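You operate a simulated robot arm through the tools that you are given. There is no shell and no other tool. Be economical: measure what you need, move in short steps, check, and stop when the job is done.

The job below is to be done with a simulated robot arm. You get a single attempt, and the scene is never put back.

Task
Fetch the white rag from the top of the wooden bench and set it on top of the green roll there.

Only the result counts: the job must be done as asked and must still hold three seconds after the hand-in. Knocking over, shifting, dropping, spilling or breaking anything else fails it.

Robot
A 7-joint arm with a two-finger parallel gripper, fixed in place. Base frame: the origin is at the foot of the arm, x ahead of it, y to its left, z up; the work surface is at about z = 0. Lengths are in mm, angles in degrees, forces in N, time in s.
With the tool pointing down near the work surface it reaches from about 240 to 620 mm from the base axis. Its first joint turns from -66.0 to 66.0 degrees. Payload 2.6 kg.
The tool frame sits at the grasp point between the pads (the TCP): z along the fingers, y along the line on which they close. The tips reach 30 mm beyond it. The gripper opens to 94 mm. The fingers are 28 mm wide and 10 mm thick; the gripper's body (50 by 96 mm) begins 55 mm behind the TCP.
Orientation is that of the tool frame in the base frame, as a unit quaternion [w, x, y, z]. With the fingers straight down and closing along the base's y, the tool's x points along the base's -x, its y along +y and its z along -z.

Tools
- The arm moves only by the tool apply_moves. Its argument "targets" is a list of rows, each a list of 7 numbers: the shift along the base's x, y, z in units of 150 mm (1.0 is 150 mm), then the turn, a rotation vector about the base's x, y, z in units of 180 degrees (1.0 is 180 degrees), then the closure, from 0 (fully open) to 1 (shut). In form: [[dx, dy, dz, wx, wy, wz, fingers], ...]. A call has 1 to 12 rows; each row is the pose to reach, as a shift and turn from the pose commanded when the call began. A call with a number of a shift or a turn outside -1 to 1 is refused whole. A row lasts 0.2 s, in which the tool goes at most 50 mm and 8.6 degrees; a call with a longer step from one row to the next is refused whole, and so is a gripper value outside its range. Where a pose cannot be reached the arm comes as near as it can. A force on the tool above 40 N (or 10 N above the force at the start of the call, whichever is more), or a blocked arm, ends the call early, and 0.2 s more pass. The fingers move at their own pace (about 72 mm/s each) and stop on an object; they squeeze with about 34 N. The grip force told is the motor's: it shows also when the fingers shut on nothing. Time passes only in rows, and 0.2 s behind the last, so rows that repeat a pose let the fingers close. It gives the time, the measured TCP pose, the force on the tool (base axes), the opening and the grip force at its end, in the units of the frame above (readings bear some noise), and new pictures: "pictures" is both (left out), scene, wrist or none.
- Cameras (640 x 400 px; columns grow to the right, rows downward): "scene" is fixed at [10, 406.1, 564]; the picture's right is [-0.94, -0.34, 0.00], its down [-0.21, 0.59, -0.78] and it looks along [0.27, -0.73, -0.63] (base axes); focal length 286 px, centre (320, 200). "wrist" rides on the gripper at [-37, 0, -58] in the tool frame; the picture's right is [0.00, -1.00, 0.00], its down [0.97, 0.00, -0.24] and it looks along [0.24, 0.00, 0.97] (tool axes); focal length 218 px, centre (320, 200). There is no depth. A picture from a camera that has moved, and an enlarged one, comes with that camera's place and axes in the base frame and with its lens. The place of the scene camera against the robot may be out by one fixed shift of up to 18 mm in any direction.
- zoom(camera, box): a new picture of the part [left, top, right, bottom] of that camera's present view, enlarged. No time passes.
- hand_in(): hands the job in; it is judged then, once.

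Work in short steps. Places have to be worked out from the pictures, the camera data and where the tool is seen: move nearer, look again, correct. Check each grasp and each placing, and mend what went wrong. You have 90 turns and 170 pictures in all, those below and enlarged ones among them. Open the gripper and draw the arm clear of the work before you hand the job in, unless the task says otherwise; then end with one line.

The tools are called after "Emit:" by a JSON object that holds its "api" and its "payload". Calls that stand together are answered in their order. apply_moves: Moves the arm, as the interface text tells. Its arguments: {"type":"object","properties":{"targets":{"type":"array","items":{"type":"array","items":{"type":"number"}}},"pictures":{"type":"string","enum":["both","scene","wrist","none"]}},"required":["targets"]} The other tools are called the same way: zoom (camera, box) takes an enlarged picture of a part of a camera's view; hand_in () hands the job in.

At the start:

```text
clock: 0.0
tool_pos: [332.7, -191.9, 308.1]
tcp_rot: [-0.001, 0.0, 1.0, 0.0]
force: [0.2, 0.2, 0.6]
gripper_width: 93.9
grip_force: 0.1
```

scene: 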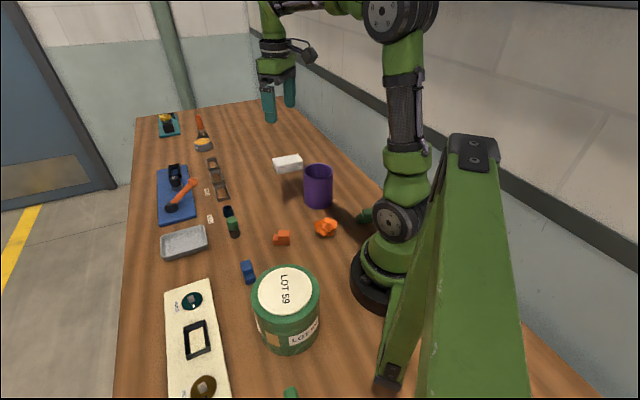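
wrist: 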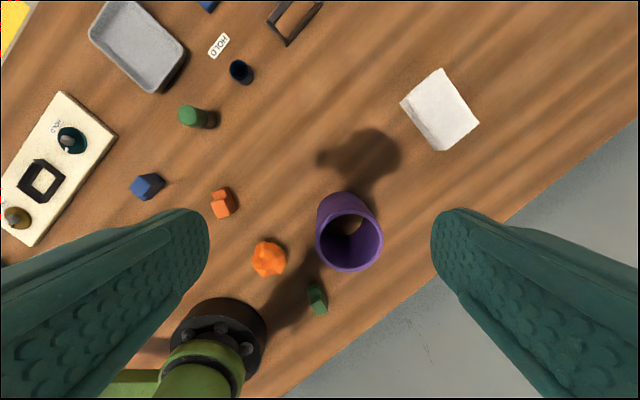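

I'll take a closer look at the white item and the green candidates.

Emit:
{"api": "zoom", "payload": {"camera": "scene", "box": [200, 130, 360, 250]}}

Emit:
{"api": "zoom", "payload": {"camera": "scene", "box": [220, 240, 380, 400]}}

Emit:
{"api": "zoom", "payload": {"camera": "wrist", "box": [380, 50, 500, 170]}}

Emit:
{"api": "zoom", "payload": {"camera": "wrist", "box": [120, 40, 280, 240]}}

```text
3.33 times, centred on (280, 190) of scene
camera zoom: at [10.0, 406.1, 564.0], right [-0.94, -0.34, 0.0], down [-0.21, 0.59, -0.78], along [0.27, -0.73, -0.63], focal length 954 px, centre (453, 233)
```

zoom: 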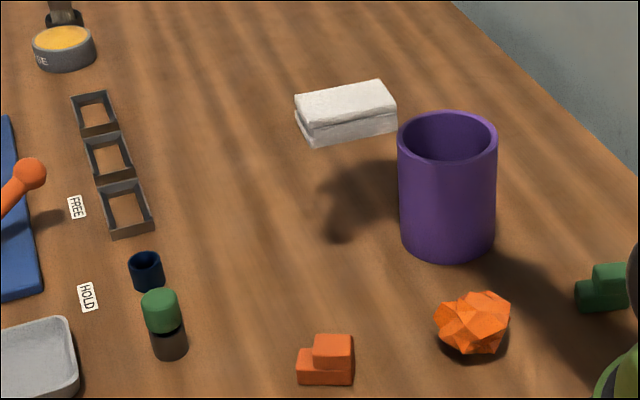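

```text
2.50 times, centred on (300, 320) of scene
camera zoom: at [10.0, 406.1, 564.0], right [-0.94, -0.34, 0.0], down [-0.21, 0.59, -0.78], along [0.27, -0.73, -0.63], focal length 716 px, centre (370, -100)
```

zoom: 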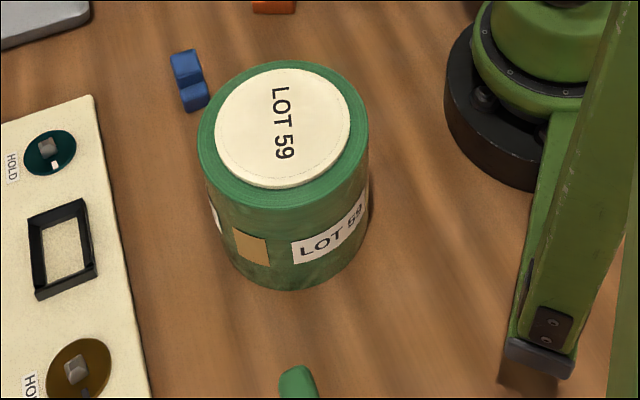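

```text
3.33 times, centred on (440, 110) of wrist
camera zoom: at [370.3, -192.2, 367.1], right [0.0, -1.0, 0.0], down [-0.97, 0.0, 0.24], along [-0.24, 0.0, -0.97], focal length 728 px, centre (-80, 500)
```

zoom: 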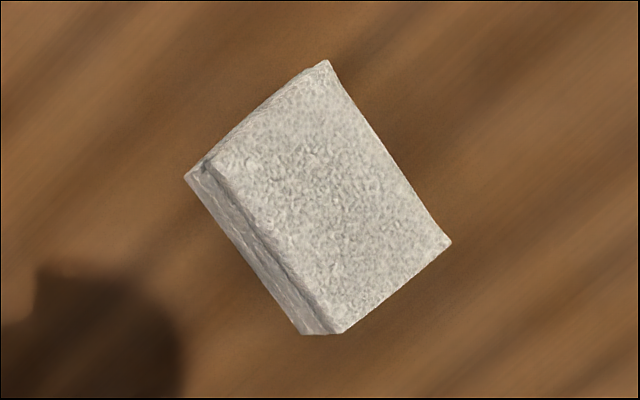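

```text
2.00 times, centred on (200, 140) of wrist
camera zoom: at [370.3, -192.2, 367.1], right [0.0, -1.0, 0.0], down [-0.97, 0.0, 0.24], along [-0.24, 0.0, -0.97], focal length 436 px, centre (560, 320)
```

zoom: 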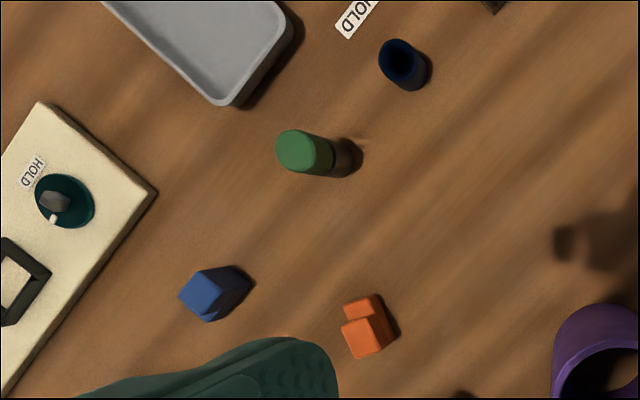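

The green roll is the big "LOT 59" one, at roughly (180, 130). The rag is around (420, -365), about 97x62 mm, with its short side at about 130° in base. I'll move nearer the rag and yaw +40°.

Emit:
{"api": "apply_moves", "payload": {"targets": [[0.07, -0.13, -0.08, 0, 0, 0.037, 0], [0.13, -0.27, -0.17, 0, 0, 0.074, 0], [0.2, -0.4, -0.25, 0, 0, 0.111, 0], [0.27, -0.53, -0.33, 0, 0, 0.148, 0], [0.33, -0.67, -0.42, 0, 0, 0.185, 0], [0.4, -0.8, -0.5, 0, 0, 0.222, 0], [0.4, -0.8, -0.5, 0, 0, 0.222, 0]]}}

```text
clock: 1.6
tool_pos: [393.5, -312.6, 235.2]
tcp_rot: [0.0, -0.342, 0.94, 0.0]
force: [0.2, 0.2, -0.4]
gripper_width: 94.3
grip_force: 0.1
camera wrist: at [421.3, -289.5, 292.0], right [0.64, -0.77, 0.0], down [-0.74, -0.62, 0.24], along [-0.18, -0.15, -0.97], focal length 218 px, centre (320, 200)
```

scene: 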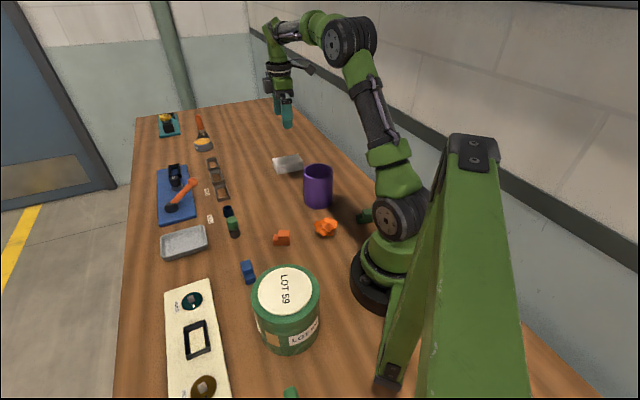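
wrist: 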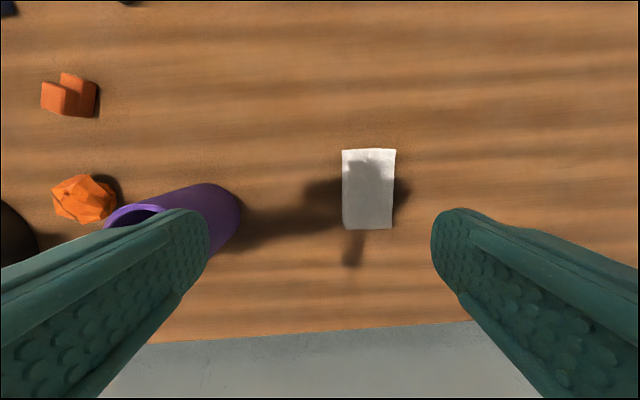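

The rag is now aligned with the fingers, and both views put its centre at about (421, -368). I'll move above it and come down to z≈110.

Emit:
{"api": "apply_moves", "payload": {"targets": [[0.09, -0.18, -0.1, 0, 0, 0, 0], [0.18, -0.37, -0.3, 0, 0, 0, 0], [0.18, -0.37, -0.55, 0, 0, 0, 0], [0.18, -0.37, -0.82, 0, 0, 0, 0], [0.18, -0.37, -0.82, 0, 0, 0, 0]]}}

```text
clock: 2.8
tool_pos: [418.9, -366.7, 109.3]
tcp_rot: [0.0, -0.342, 0.94, 0.0]
force: [0.3, -0.2, 0.6]
gripper_width: 93.9
grip_force: 0.0
camera wrist: at [448.1, -344.5, 168.5], right [0.64, -0.77, 0.0], down [-0.74, -0.62, 0.24], along [-0.18, -0.15, -0.97], focal length 218 px, centre (320, 200)
```

scene: 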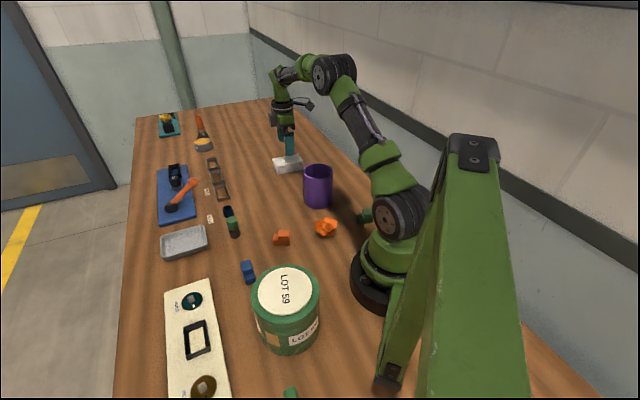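
wrist: 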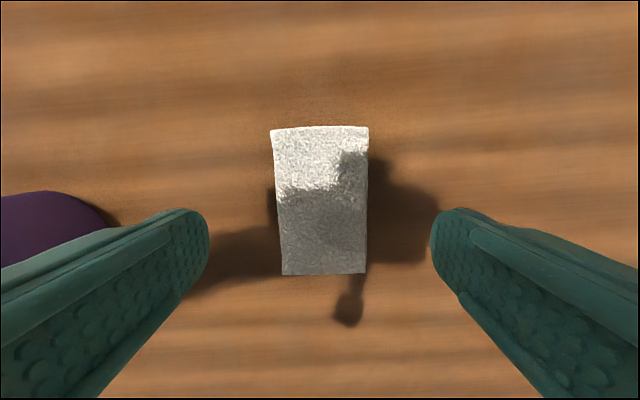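

The rag is centred under the tool. I'll go down to TCP z≈37, with the tips at about 7 mm.

Emit:
{"api": "apply_moves", "payload": {"targets": [[0.01, 0, -0.2, 0, 0, 0, 0], [0.01, 0, -0.36, 0, 0, 0, 0], [0.01, 0, -0.48, 0, 0, 0, 0], [0.01, 0, -0.48, 0, 0, 0, 0]]}}

```text
clock: 3.8
tool_pos: [421.0, -368.3, 38.3]
tcp_rot: [0.0, -0.341, 0.94, 0.001]
force: [-0.1, -0.2, -0.5]
gripper_width: 94.1
grip_force: 0.1
camera wrist: at [449.3, -344.8, 96.5], right [0.64, -0.77, 0.0], down [-0.74, -0.62, 0.24], along [-0.18, -0.15, -0.97], focal length 218 px, centre (320, 200)
```

scene: 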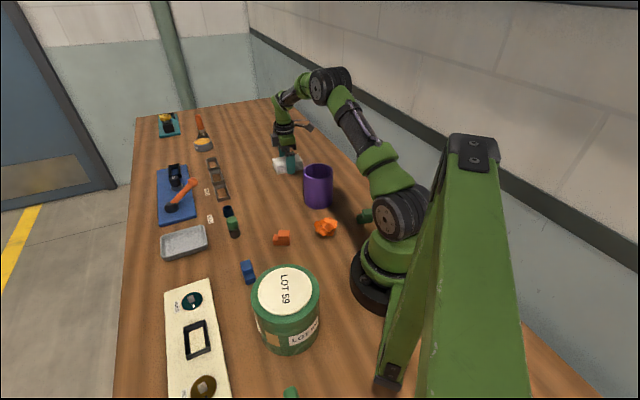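
wrist: 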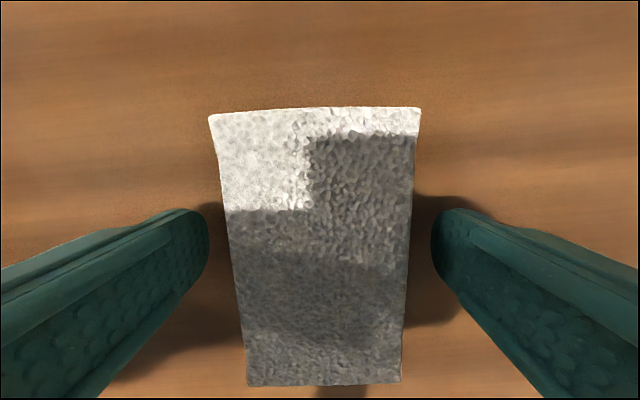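

The fingers straddle the rag, so I'll close on it partway and see how it responds.

Emit:
{"api": "apply_moves", "payload": {"targets": [[0, 0, 0, 0, 0, 0, 0.5], [0, 0, 0, 0, 0, 0, 0.5], [0, 0, 0, 0, 0, 0, 0.5]], "pictures": "wrist"}}

```text
clock: 4.6
tool_pos: [421.7, -368.0, 39.4]
tcp_rot: [0.0, -0.342, 0.94, 0.0]
force: [0.1, 0.1, 3.5]
gripper_width: 64.4
grip_force: 34.0
camera wrist: at [449.4, -344.9, 97.0], right [0.64, -0.77, 0.0], down [-0.74, -0.62, 0.24], along [-0.18, -0.15, -0.97], focal length 218 px, centre (320, 200)
```

wrist: 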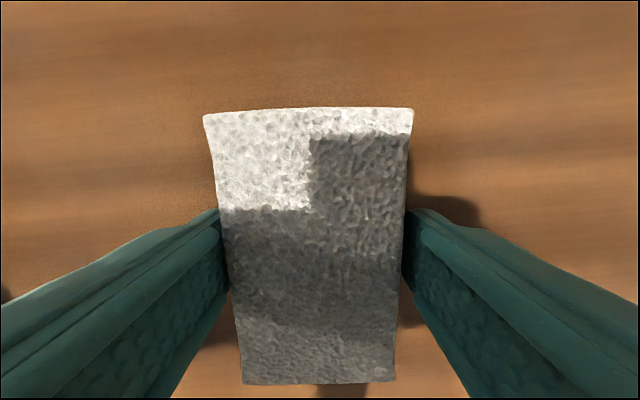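

The rag behaves as a solid piece and is held at 64 mm with 34 N. I'll lift it straight up 140 mm.

Emit:
{"api": "apply_moves", "payload": {"targets": [[0, 0, 0.1, 0, 0, 0, 0.6], [0, 0, 0.3, 0, 0, 0, 0.6], [0, 0, 0.5, 0, 0, 0, 0.6], [0, 0, 0.72, 0, 0, 0, 0.6], [0, 0, 0.95, 0, 0, 0, 0.6], [0, 0, 0.95, 0, 0, 0, 0.6]]}}

```text
clock: 6.0
tool_pos: [422.0, -367.1, 181.7]
tcp_rot: [0.0, -0.342, 0.94, -0.001]
force: [-1.3, 0.1, -1.1]
gripper_width: 63.7
grip_force: 34.1
camera wrist: at [449.5, -343.9, 239.6], right [0.64, -0.77, 0.0], down [-0.74, -0.62, 0.24], along [-0.18, -0.15, -0.97], focal length 218 px, centre (320, 200)
```

scene: 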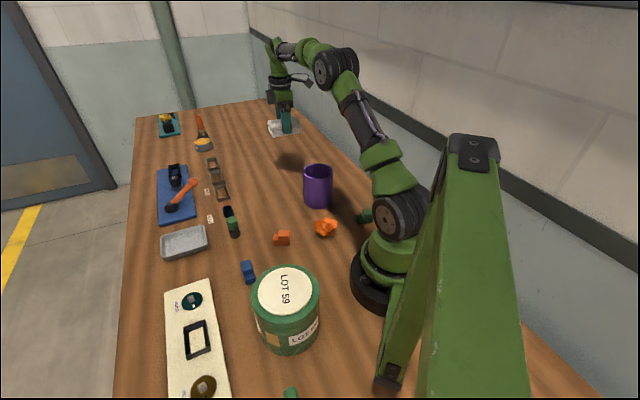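
wrist: 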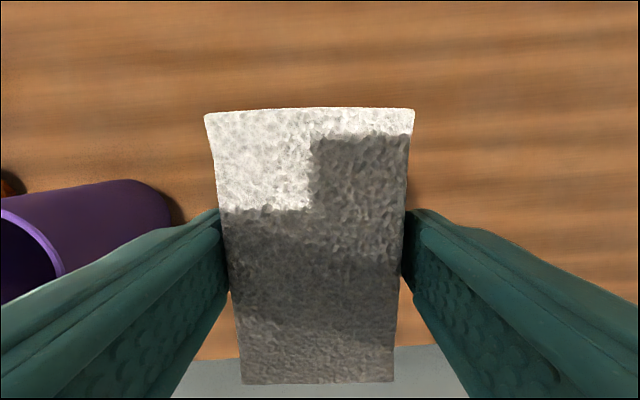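

The rag is lifted and secure. I'll start carrying it toward the roll at height, turning the tool along with the base.

Emit:
{"api": "apply_moves", "payload": {"targets": [[0, 0.15, 0.1, 0, 0, 0.02, 0.6], [0, 0.4, 0.2, 0, 0, 0.055, 0.6], [0, 0.65, 0.3, 0, 0, 0.09, 0.6], [0, 0.85, 0.4, 0, 0, 0.12, 0.6], [0, 1.0, 0.5, 0, 0, 0.14, 0.6], [0, 1.0, 0.5, 0, 0, 0.14, 0.6]], "pictures": "none"}}

Emit:
{"api": "apply_moves", "payload": {"targets": [[-0.05, 0.15, 0, 0, 0, 0.02, 0.6], [-0.12, 0.4, 0, 0, 0, 0.055, 0.6], [-0.2, 0.65, 0, 0, 0, 0.09, 0.6], [-0.3, 0.85, 0, 0, 0, 0.12, 0.6], [-0.4, 1.0, 0, 0, 0, 0.14, 0.6], [-0.4, 1.0, 0, 0, 0, 0.14, 0.6]]}}

```text
clock: 7.4
tool_pos: [422.7, -216.5, 256.3]
tcp_rot: [-0.001, -0.538, 0.843, 0.001]
force: [-0.5, 0.6, -1.1]
gripper_width: 64.2
grip_force: 34.2
```

```text
clock: 8.8
tool_pos: [361.6, -67.1, 256.8]
tcp_rot: [0.001, 0.71, -0.704, 0.0]
force: [-0.4, 1.1, 0.1]
gripper_width: 63.7
grip_force: 34.0
camera wrist: at [361.9, -30.7, 314.3], right [1.0, 0.01, 0.0], down [0.01, -0.97, 0.24], along [0.0, -0.24, -0.97], focal length 218 px, centre (320, 200)
```

scene: 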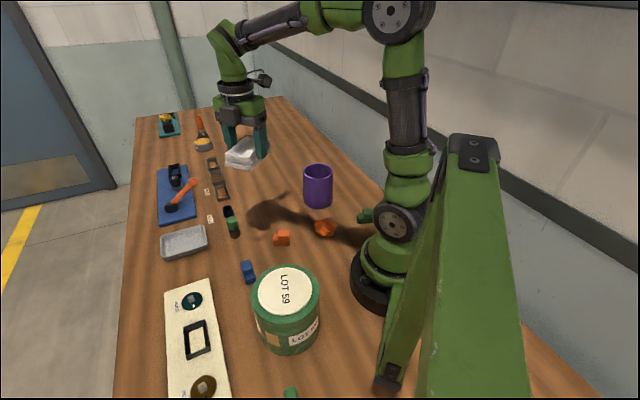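
wrist: 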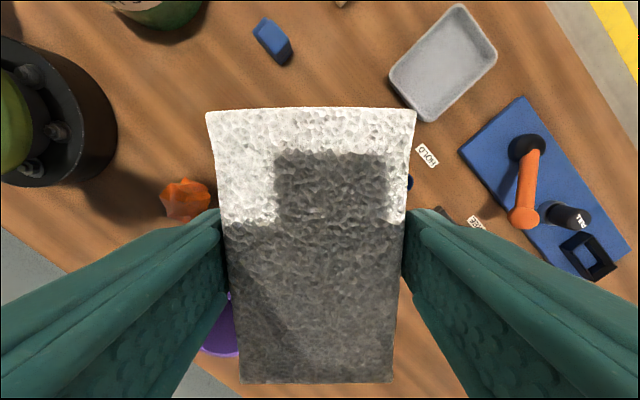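

The roll shows at the top edge of the wrist view. I'll keep moving toward it, without any more turning.

Emit:
{"api": "apply_moves", "payload": {"targets": [[-0.05, 0.15, 0, 0, 0, 0, 0.6], [-0.12, 0.35, 0, 0, 0, 0, 0.6], [-0.2, 0.55, 0, 0, 0, 0, 0.6], [-0.3, 0.75, 0, 0, 0, 0, 0.6], [-0.4, 0.9, 0, 0, 0, 0, 0.6], [-0.4, 0.9, 0, 0, 0, 0, 0.6]]}}

```text
clock: 10.2
tool_pos: [302.3, 67.0, 256.2]
tcp_rot: [0.0, 0.71, -0.704, 0.0]
force: [0.2, -0.2, 0.5]
gripper_width: 63.7
grip_force: 34.3
camera wrist: at [302.0, 104.5, 314.1], right [1.0, 0.01, 0.0], down [0.01, -0.97, 0.24], along [0.0, -0.24, -0.97], focal length 218 px, centre (320, 200)
```

scene: 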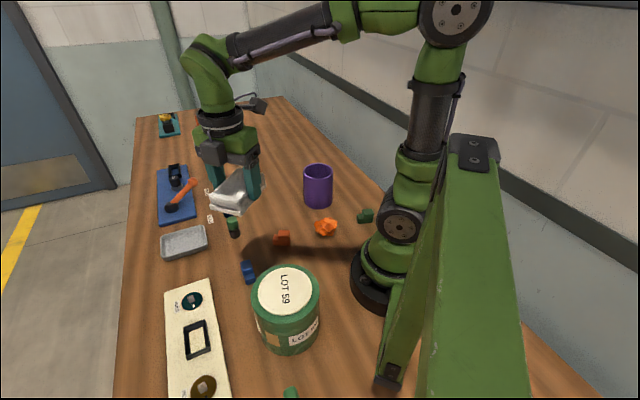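
wrist: 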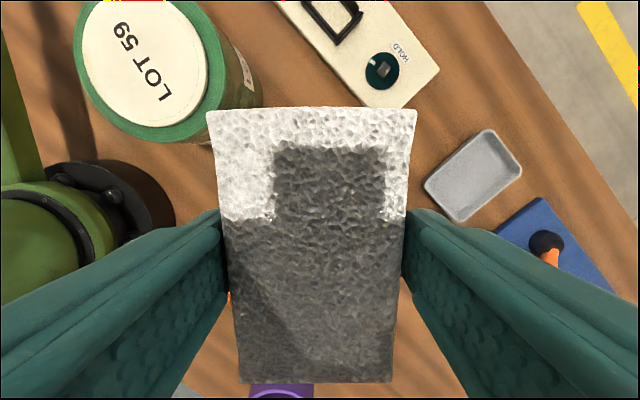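

Combining the scene and wrist views suggests the roll's top is at about z 120, near (165, 165). I'll take a second wrist viewpoint to triangulate it.

Emit:
{"api": "apply_moves", "payload": {"targets": [[-0.15, 0.03, 0.05, 0, 0, 0, 0.6], [-0.3, 0.07, 0.1, 0, 0, 0, 0.6], [-0.4, 0.1, 0.15, 0, 0, 0, 0.6], [-0.5, 0.13, 0.2, 0, 0, 0, 0.6], [-0.5, 0.13, 0.2, 0, 0, 0, 0.6]]}}

```text
clock: 11.4
tool_pos: [227.5, 87.1, 286.4]
tcp_rot: [0.0, 0.709, -0.705, 0.0]
force: [-1.0, -0.1, 0.0]
gripper_width: 64.0
grip_force: 34.0
camera wrist: at [226.7, 124.1, 345.0], right [1.0, 0.01, 0.0], down [0.01, -0.97, 0.24], along [0.0, -0.24, -0.97], focal length 218 px, centre (320, 200)
```

scene: 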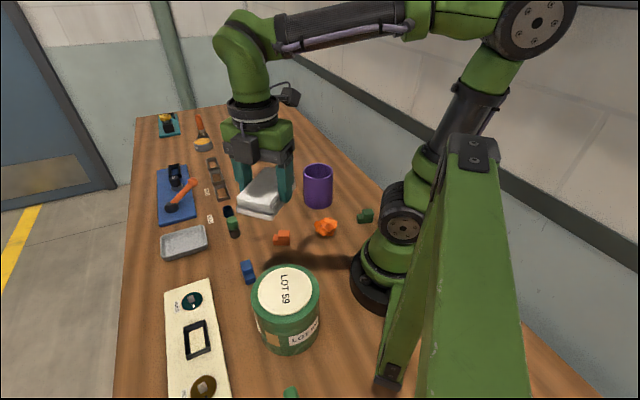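
wrist: 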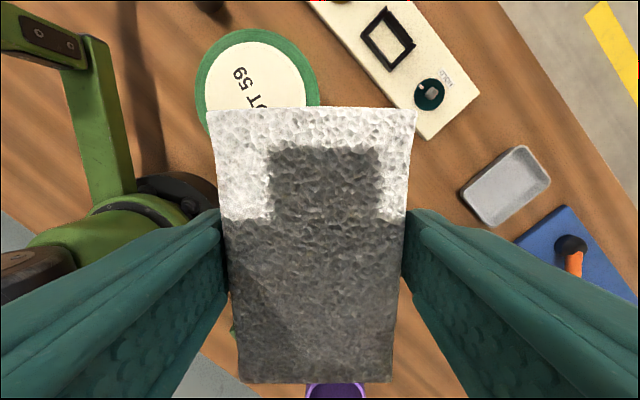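

Triangulating gives the roll's centre at about (167, 171), its top at z≈125 and a diameter of about 115 mm. I'll move over it at height and check that it's reachable and clear.

Emit:
{"api": "apply_moves", "payload": {"targets": [[-0.08, 0.12, -0.05, 0, 0, 0, 0.6], [-0.16, 0.24, -0.1, 0, 0, 0, 0.6], [-0.24, 0.36, -0.15, 0, 0, 0, 0.6], [-0.32, 0.46, -0.2, 0, 0, 0, 0.6], [-0.4, 0.56, -0.25, 0, 0, 0, 0.6], [-0.4, 0.56, -0.25, 0, 0, 0, 0.6]]}}

```text
clock: 12.8
tool_pos: [165.7, 170.8, 249.2]
tcp_rot: [0.0, 0.71, -0.704, 0.0]
force: [-0.2, 0.1, -0.9]
gripper_width: 63.9
grip_force: 34.3
camera wrist: at [166.0, 208.1, 306.9], right [1.0, 0.01, 0.0], down [0.01, -0.97, 0.24], along [0.0, -0.24, -0.97], focal length 218 px, centre (320, 200)
```

scene: 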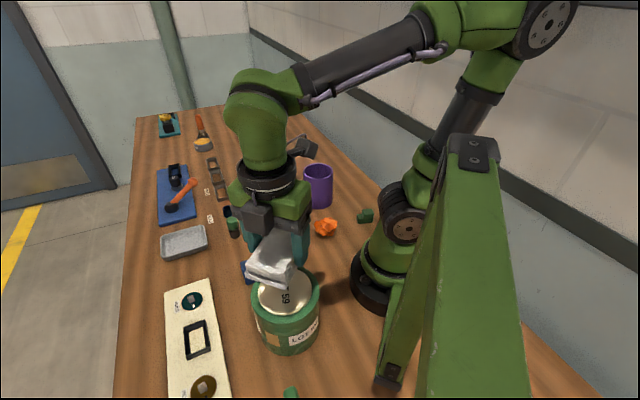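
wrist: 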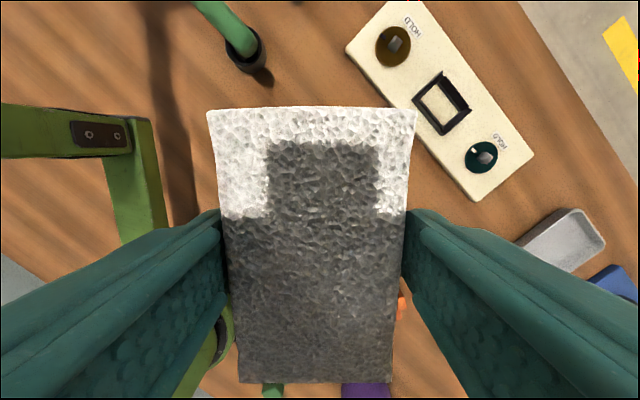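

The roll is hidden behind the rag in the wrist view, so I'll zoom the scene camera for a finer comparison.

Emit:
{"api": "zoom", "payload": {"camera": "scene", "box": [220, 220, 350, 360]}}

```text
2.86 times, centred on (285, 290) of scene
camera zoom: at [10.0, 406.1, 564.0], right [-0.94, -0.34, 0.0], down [-0.21, 0.59, -0.78], along [0.27, -0.73, -0.63], focal length 818 px, centre (420, -57)
```

zoom: 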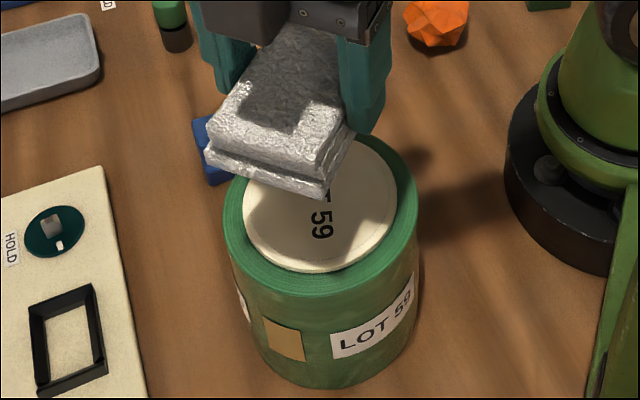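

After allowing for the camera's offset (read from the fingertip), the rag sits centred over the roll. I'll lower it to about 15 mm above the expected contact.

Emit:
{"api": "apply_moves", "payload": {"targets": [[0, 0, -0.12, 0, 0, 0, 0.6], [0, 0, -0.25, 0, 0, 0, 0.6], [0, 0, -0.36, 0, 0, 0, 0.6], [0, 0, -0.45, 0, 0, 0, 0.6], [0, 0, -0.45, 0, 0, 0, 0.6]], "pictures": "none"}}

Emit:
{"api": "zoom", "payload": {"camera": "scene", "box": [220, 220, 350, 360]}}

```text
clock: 14.0
tool_pos: [166.9, 170.5, 181.7]
tcp_rot: [-0.001, 0.71, -0.705, -0.001]
force: [-0.1, 0.3, -0.7]
gripper_width: 63.9
grip_force: 33.9
```

```text
2.86 times, centred on (285, 290) of scene
camera zoom: at [10.0, 406.1, 564.0], right [-0.94, -0.34, 0.0], down [-0.21, 0.59, -0.78], along [0.27, -0.73, -0.63], focal length 818 px, centre (420, -57)
```

zoom: 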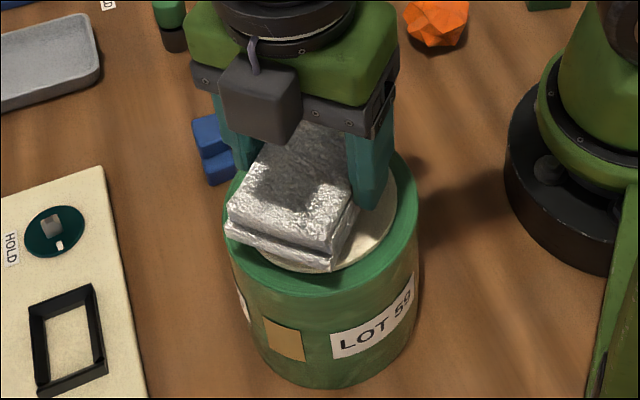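

The rag is just above the roll and slightly toward +x. I'll correct by -4 mm in x and lower in small steps while watching the force.

Emit:
{"api": "apply_moves", "payload": {"targets": [[-0.027, -0.01, -0.03, 0, 0, 0, 0.6], [-0.027, -0.01, -0.06, 0, 0, 0, 0.6], [-0.027, -0.01, -0.08, 0, 0, 0, 0.6], [-0.027, -0.01, -0.08, 0, 0, 0, 0.6]], "pictures": "none"}}

Emit:
{"api": "zoom", "payload": {"camera": "scene", "box": [220, 220, 350, 360]}}

```text
clock: 15.0
tool_pos: [162.5, 169.9, 169.5]
tcp_rot: [0.0, 0.71, -0.704, 0.0]
force: [0.3, -0.7, 0.6]
gripper_width: 63.9
grip_force: 33.9
```

```text
2.86 times, centred on (285, 290) of scene
camera zoom: at [10.0, 406.1, 564.0], right [-0.94, -0.34, 0.0], down [-0.21, 0.59, -0.78], along [0.27, -0.73, -0.63], focal length 818 px, centre (420, -57)
```

zoom: 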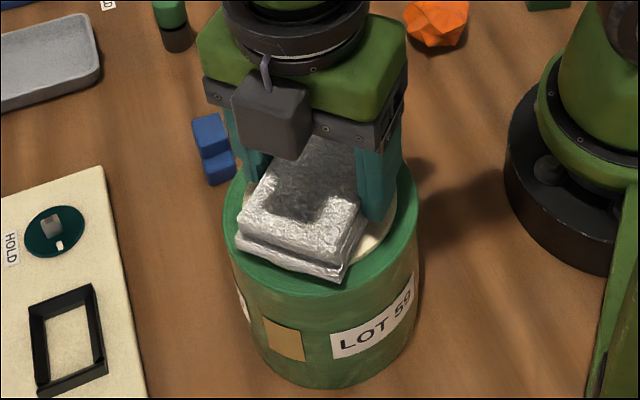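

Still no contact. I'll lower it about 6 mm more in fine steps.

Emit:
{"api": "apply_moves", "payload": {"targets": [[0, 0, -0.013, 0, 0, 0, 0.6], [0, 0, -0.026, 0, 0, 0, 0.6], [0, 0, -0.04, 0, 0, 0, 0.6]], "pictures": "none"}}

```text
clock: 15.8
tool_pos: [162.4, 168.7, 164.7]
tcp_rot: [-0.001, 0.708, -0.706, 0.0]
force: [-9.1, -7.7, 33.3]
gripper_width: 63.8
grip_force: 34.4
```

That made contact at 33 N, so I'll back off about 2 mm to reduce the pressure.

Emit:
{"api": "apply_moves", "payload": {"targets": [[0, 0, 0.01, 0, 0, 0, 0.6], [0, 0, 0.015, 0, 0, 0, 0.6]], "pictures": "none"}}

Emit:
{"api": "zoom", "payload": {"camera": "scene", "box": [220, 220, 350, 360]}}

```text
clock: 16.4
tool_pos: [163.3, 168.5, 165.2]
tcp_rot: [0.001, 0.71, -0.705, 0.0]
force: [-0.4, 0.4, 0.1]
gripper_width: 64.0
grip_force: 34.1
```

```text
2.86 times, centred on (285, 290) of scene
camera zoom: at [10.0, 406.1, 564.0], right [-0.94, -0.34, 0.0], down [-0.21, 0.59, -0.78], along [0.27, -0.73, -0.63], focal length 818 px, centre (420, -57)
```

zoom: 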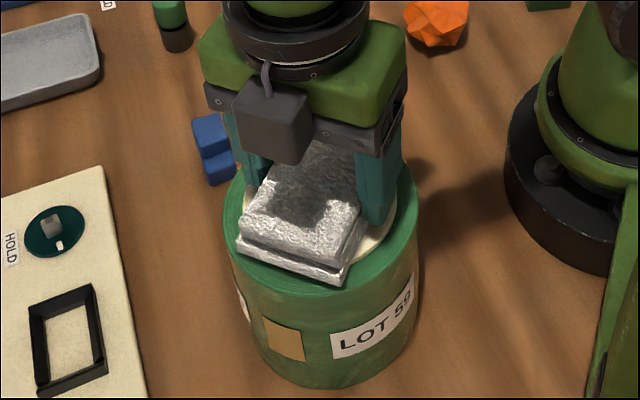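

The force is near zero and the rag is at the surface, sitting within the roll's top. I'll open the fingers slowly.

Emit:
{"api": "apply_moves", "payload": {"targets": [[0, 0, -0.004, 0, 0, 0, 0.3], [0, 0, -0.004, 0, 0, 0, 0.15], [0, 0, -0.004, 0, 0, 0, 0], [0, 0, -0.004, 0, 0, 0, 0]]}}

```text
clock: 17.4
tool_pos: [162.6, 170.1, 165.3]
tcp_rot: [0.0, 0.709, -0.705, 0.001]
force: [0.2, 0.6, -0.2]
gripper_width: 93.8
grip_force: 0.1
camera wrist: at [162.7, 206.5, 223.4], right [1.0, 0.01, 0.0], down [0.01, -0.97, 0.24], along [0.0, -0.24, -0.97], focal length 218 px, centre (320, 200)
```

scene: 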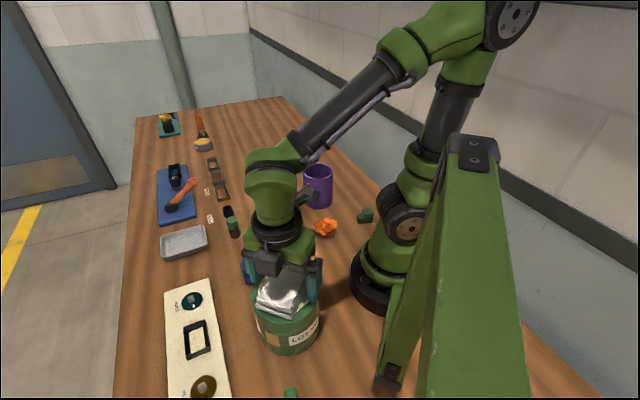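
wrist: 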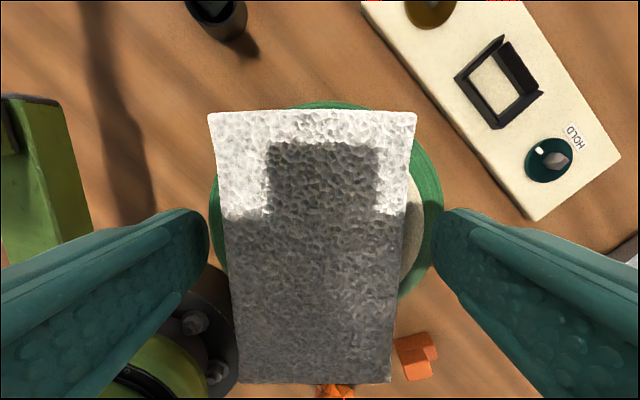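

The rag is released and sits on the roll. I'll raise the tool straight up.

Emit:
{"api": "apply_moves", "payload": {"targets": [[0, 0, 0.1, 0, 0, 0, 0], [0, 0, 0.3, 0, 0, 0, 0], [0, 0, 0.55, 0, 0, 0, 0], [0, 0, 0.8, 0, 0, 0, 0], [0.2, -0.2, 0.8, 0, 0, 0, 0], [0.4, -0.4, 0.8, 0, 0, 0, 0], [0.6, -0.6, 0.8, 0, 0, 0, 0], [0.6, -0.6, 0.8, 0, 0, 0, 0]]}}

Emit:
{"api": "zoom", "payload": {"camera": "scene", "box": [220, 220, 350, 360]}}

```text
clock: 19.2
tool_pos: [252.9, 78.9, 285.2]
tcp_rot: [0.0, 0.71, -0.704, 0.0]
force: [-0.2, -0.6, -0.9]
gripper_width: 94.1
grip_force: 0.0
camera wrist: at [252.9, 115.7, 343.2], right [1.0, 0.01, 0.0], down [0.01, -0.97, 0.24], along [0.0, -0.24, -0.97], focal length 218 px, centre (320, 200)
```

scene: 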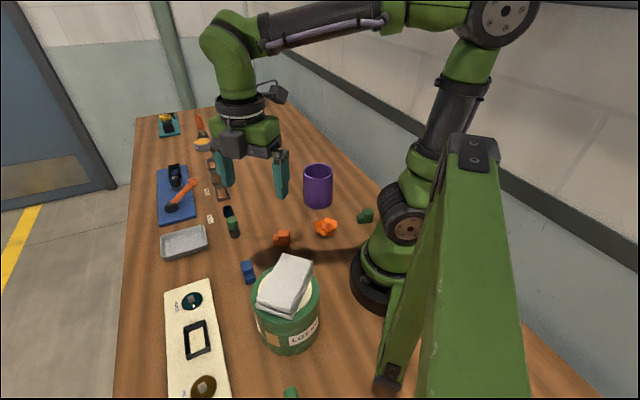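
wrist: 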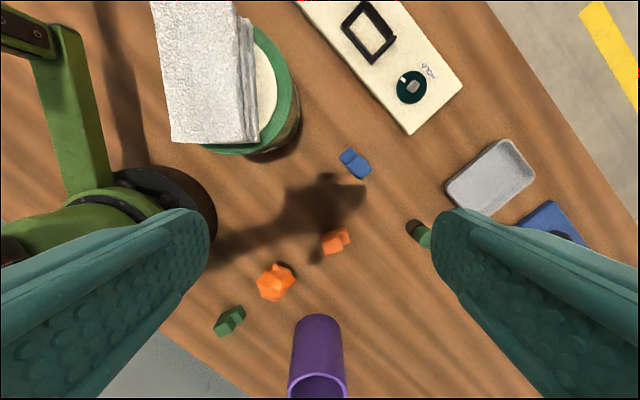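

```text
2.86 times, centred on (285, 290) of scene
camera zoom: at [10.1, 406.1, 564.0], right [-0.94, -0.34, 0.0], down [-0.21, 0.59, -0.78], along [0.27, -0.73, -0.63], focal length 818 px, centre (420, -57)
```

zoom: 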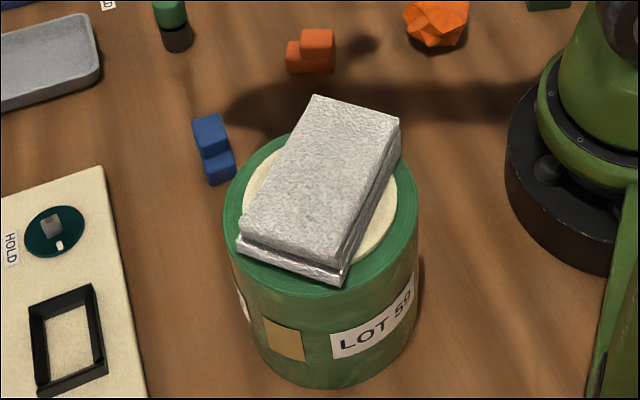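

The rag lies flat and stable on the roll, the roll hasn't moved, and the arm is clear with the gripper open. I'm handing in.

Emit:
{"api": "hand_in", "payload": {}}

```text
The job is handed in.
```

The white rag is lying flat on top of the green "LOT 59" roll. The arm is clear with the gripper open, the last pictures show nothing else disturbed, and the job is handed in.
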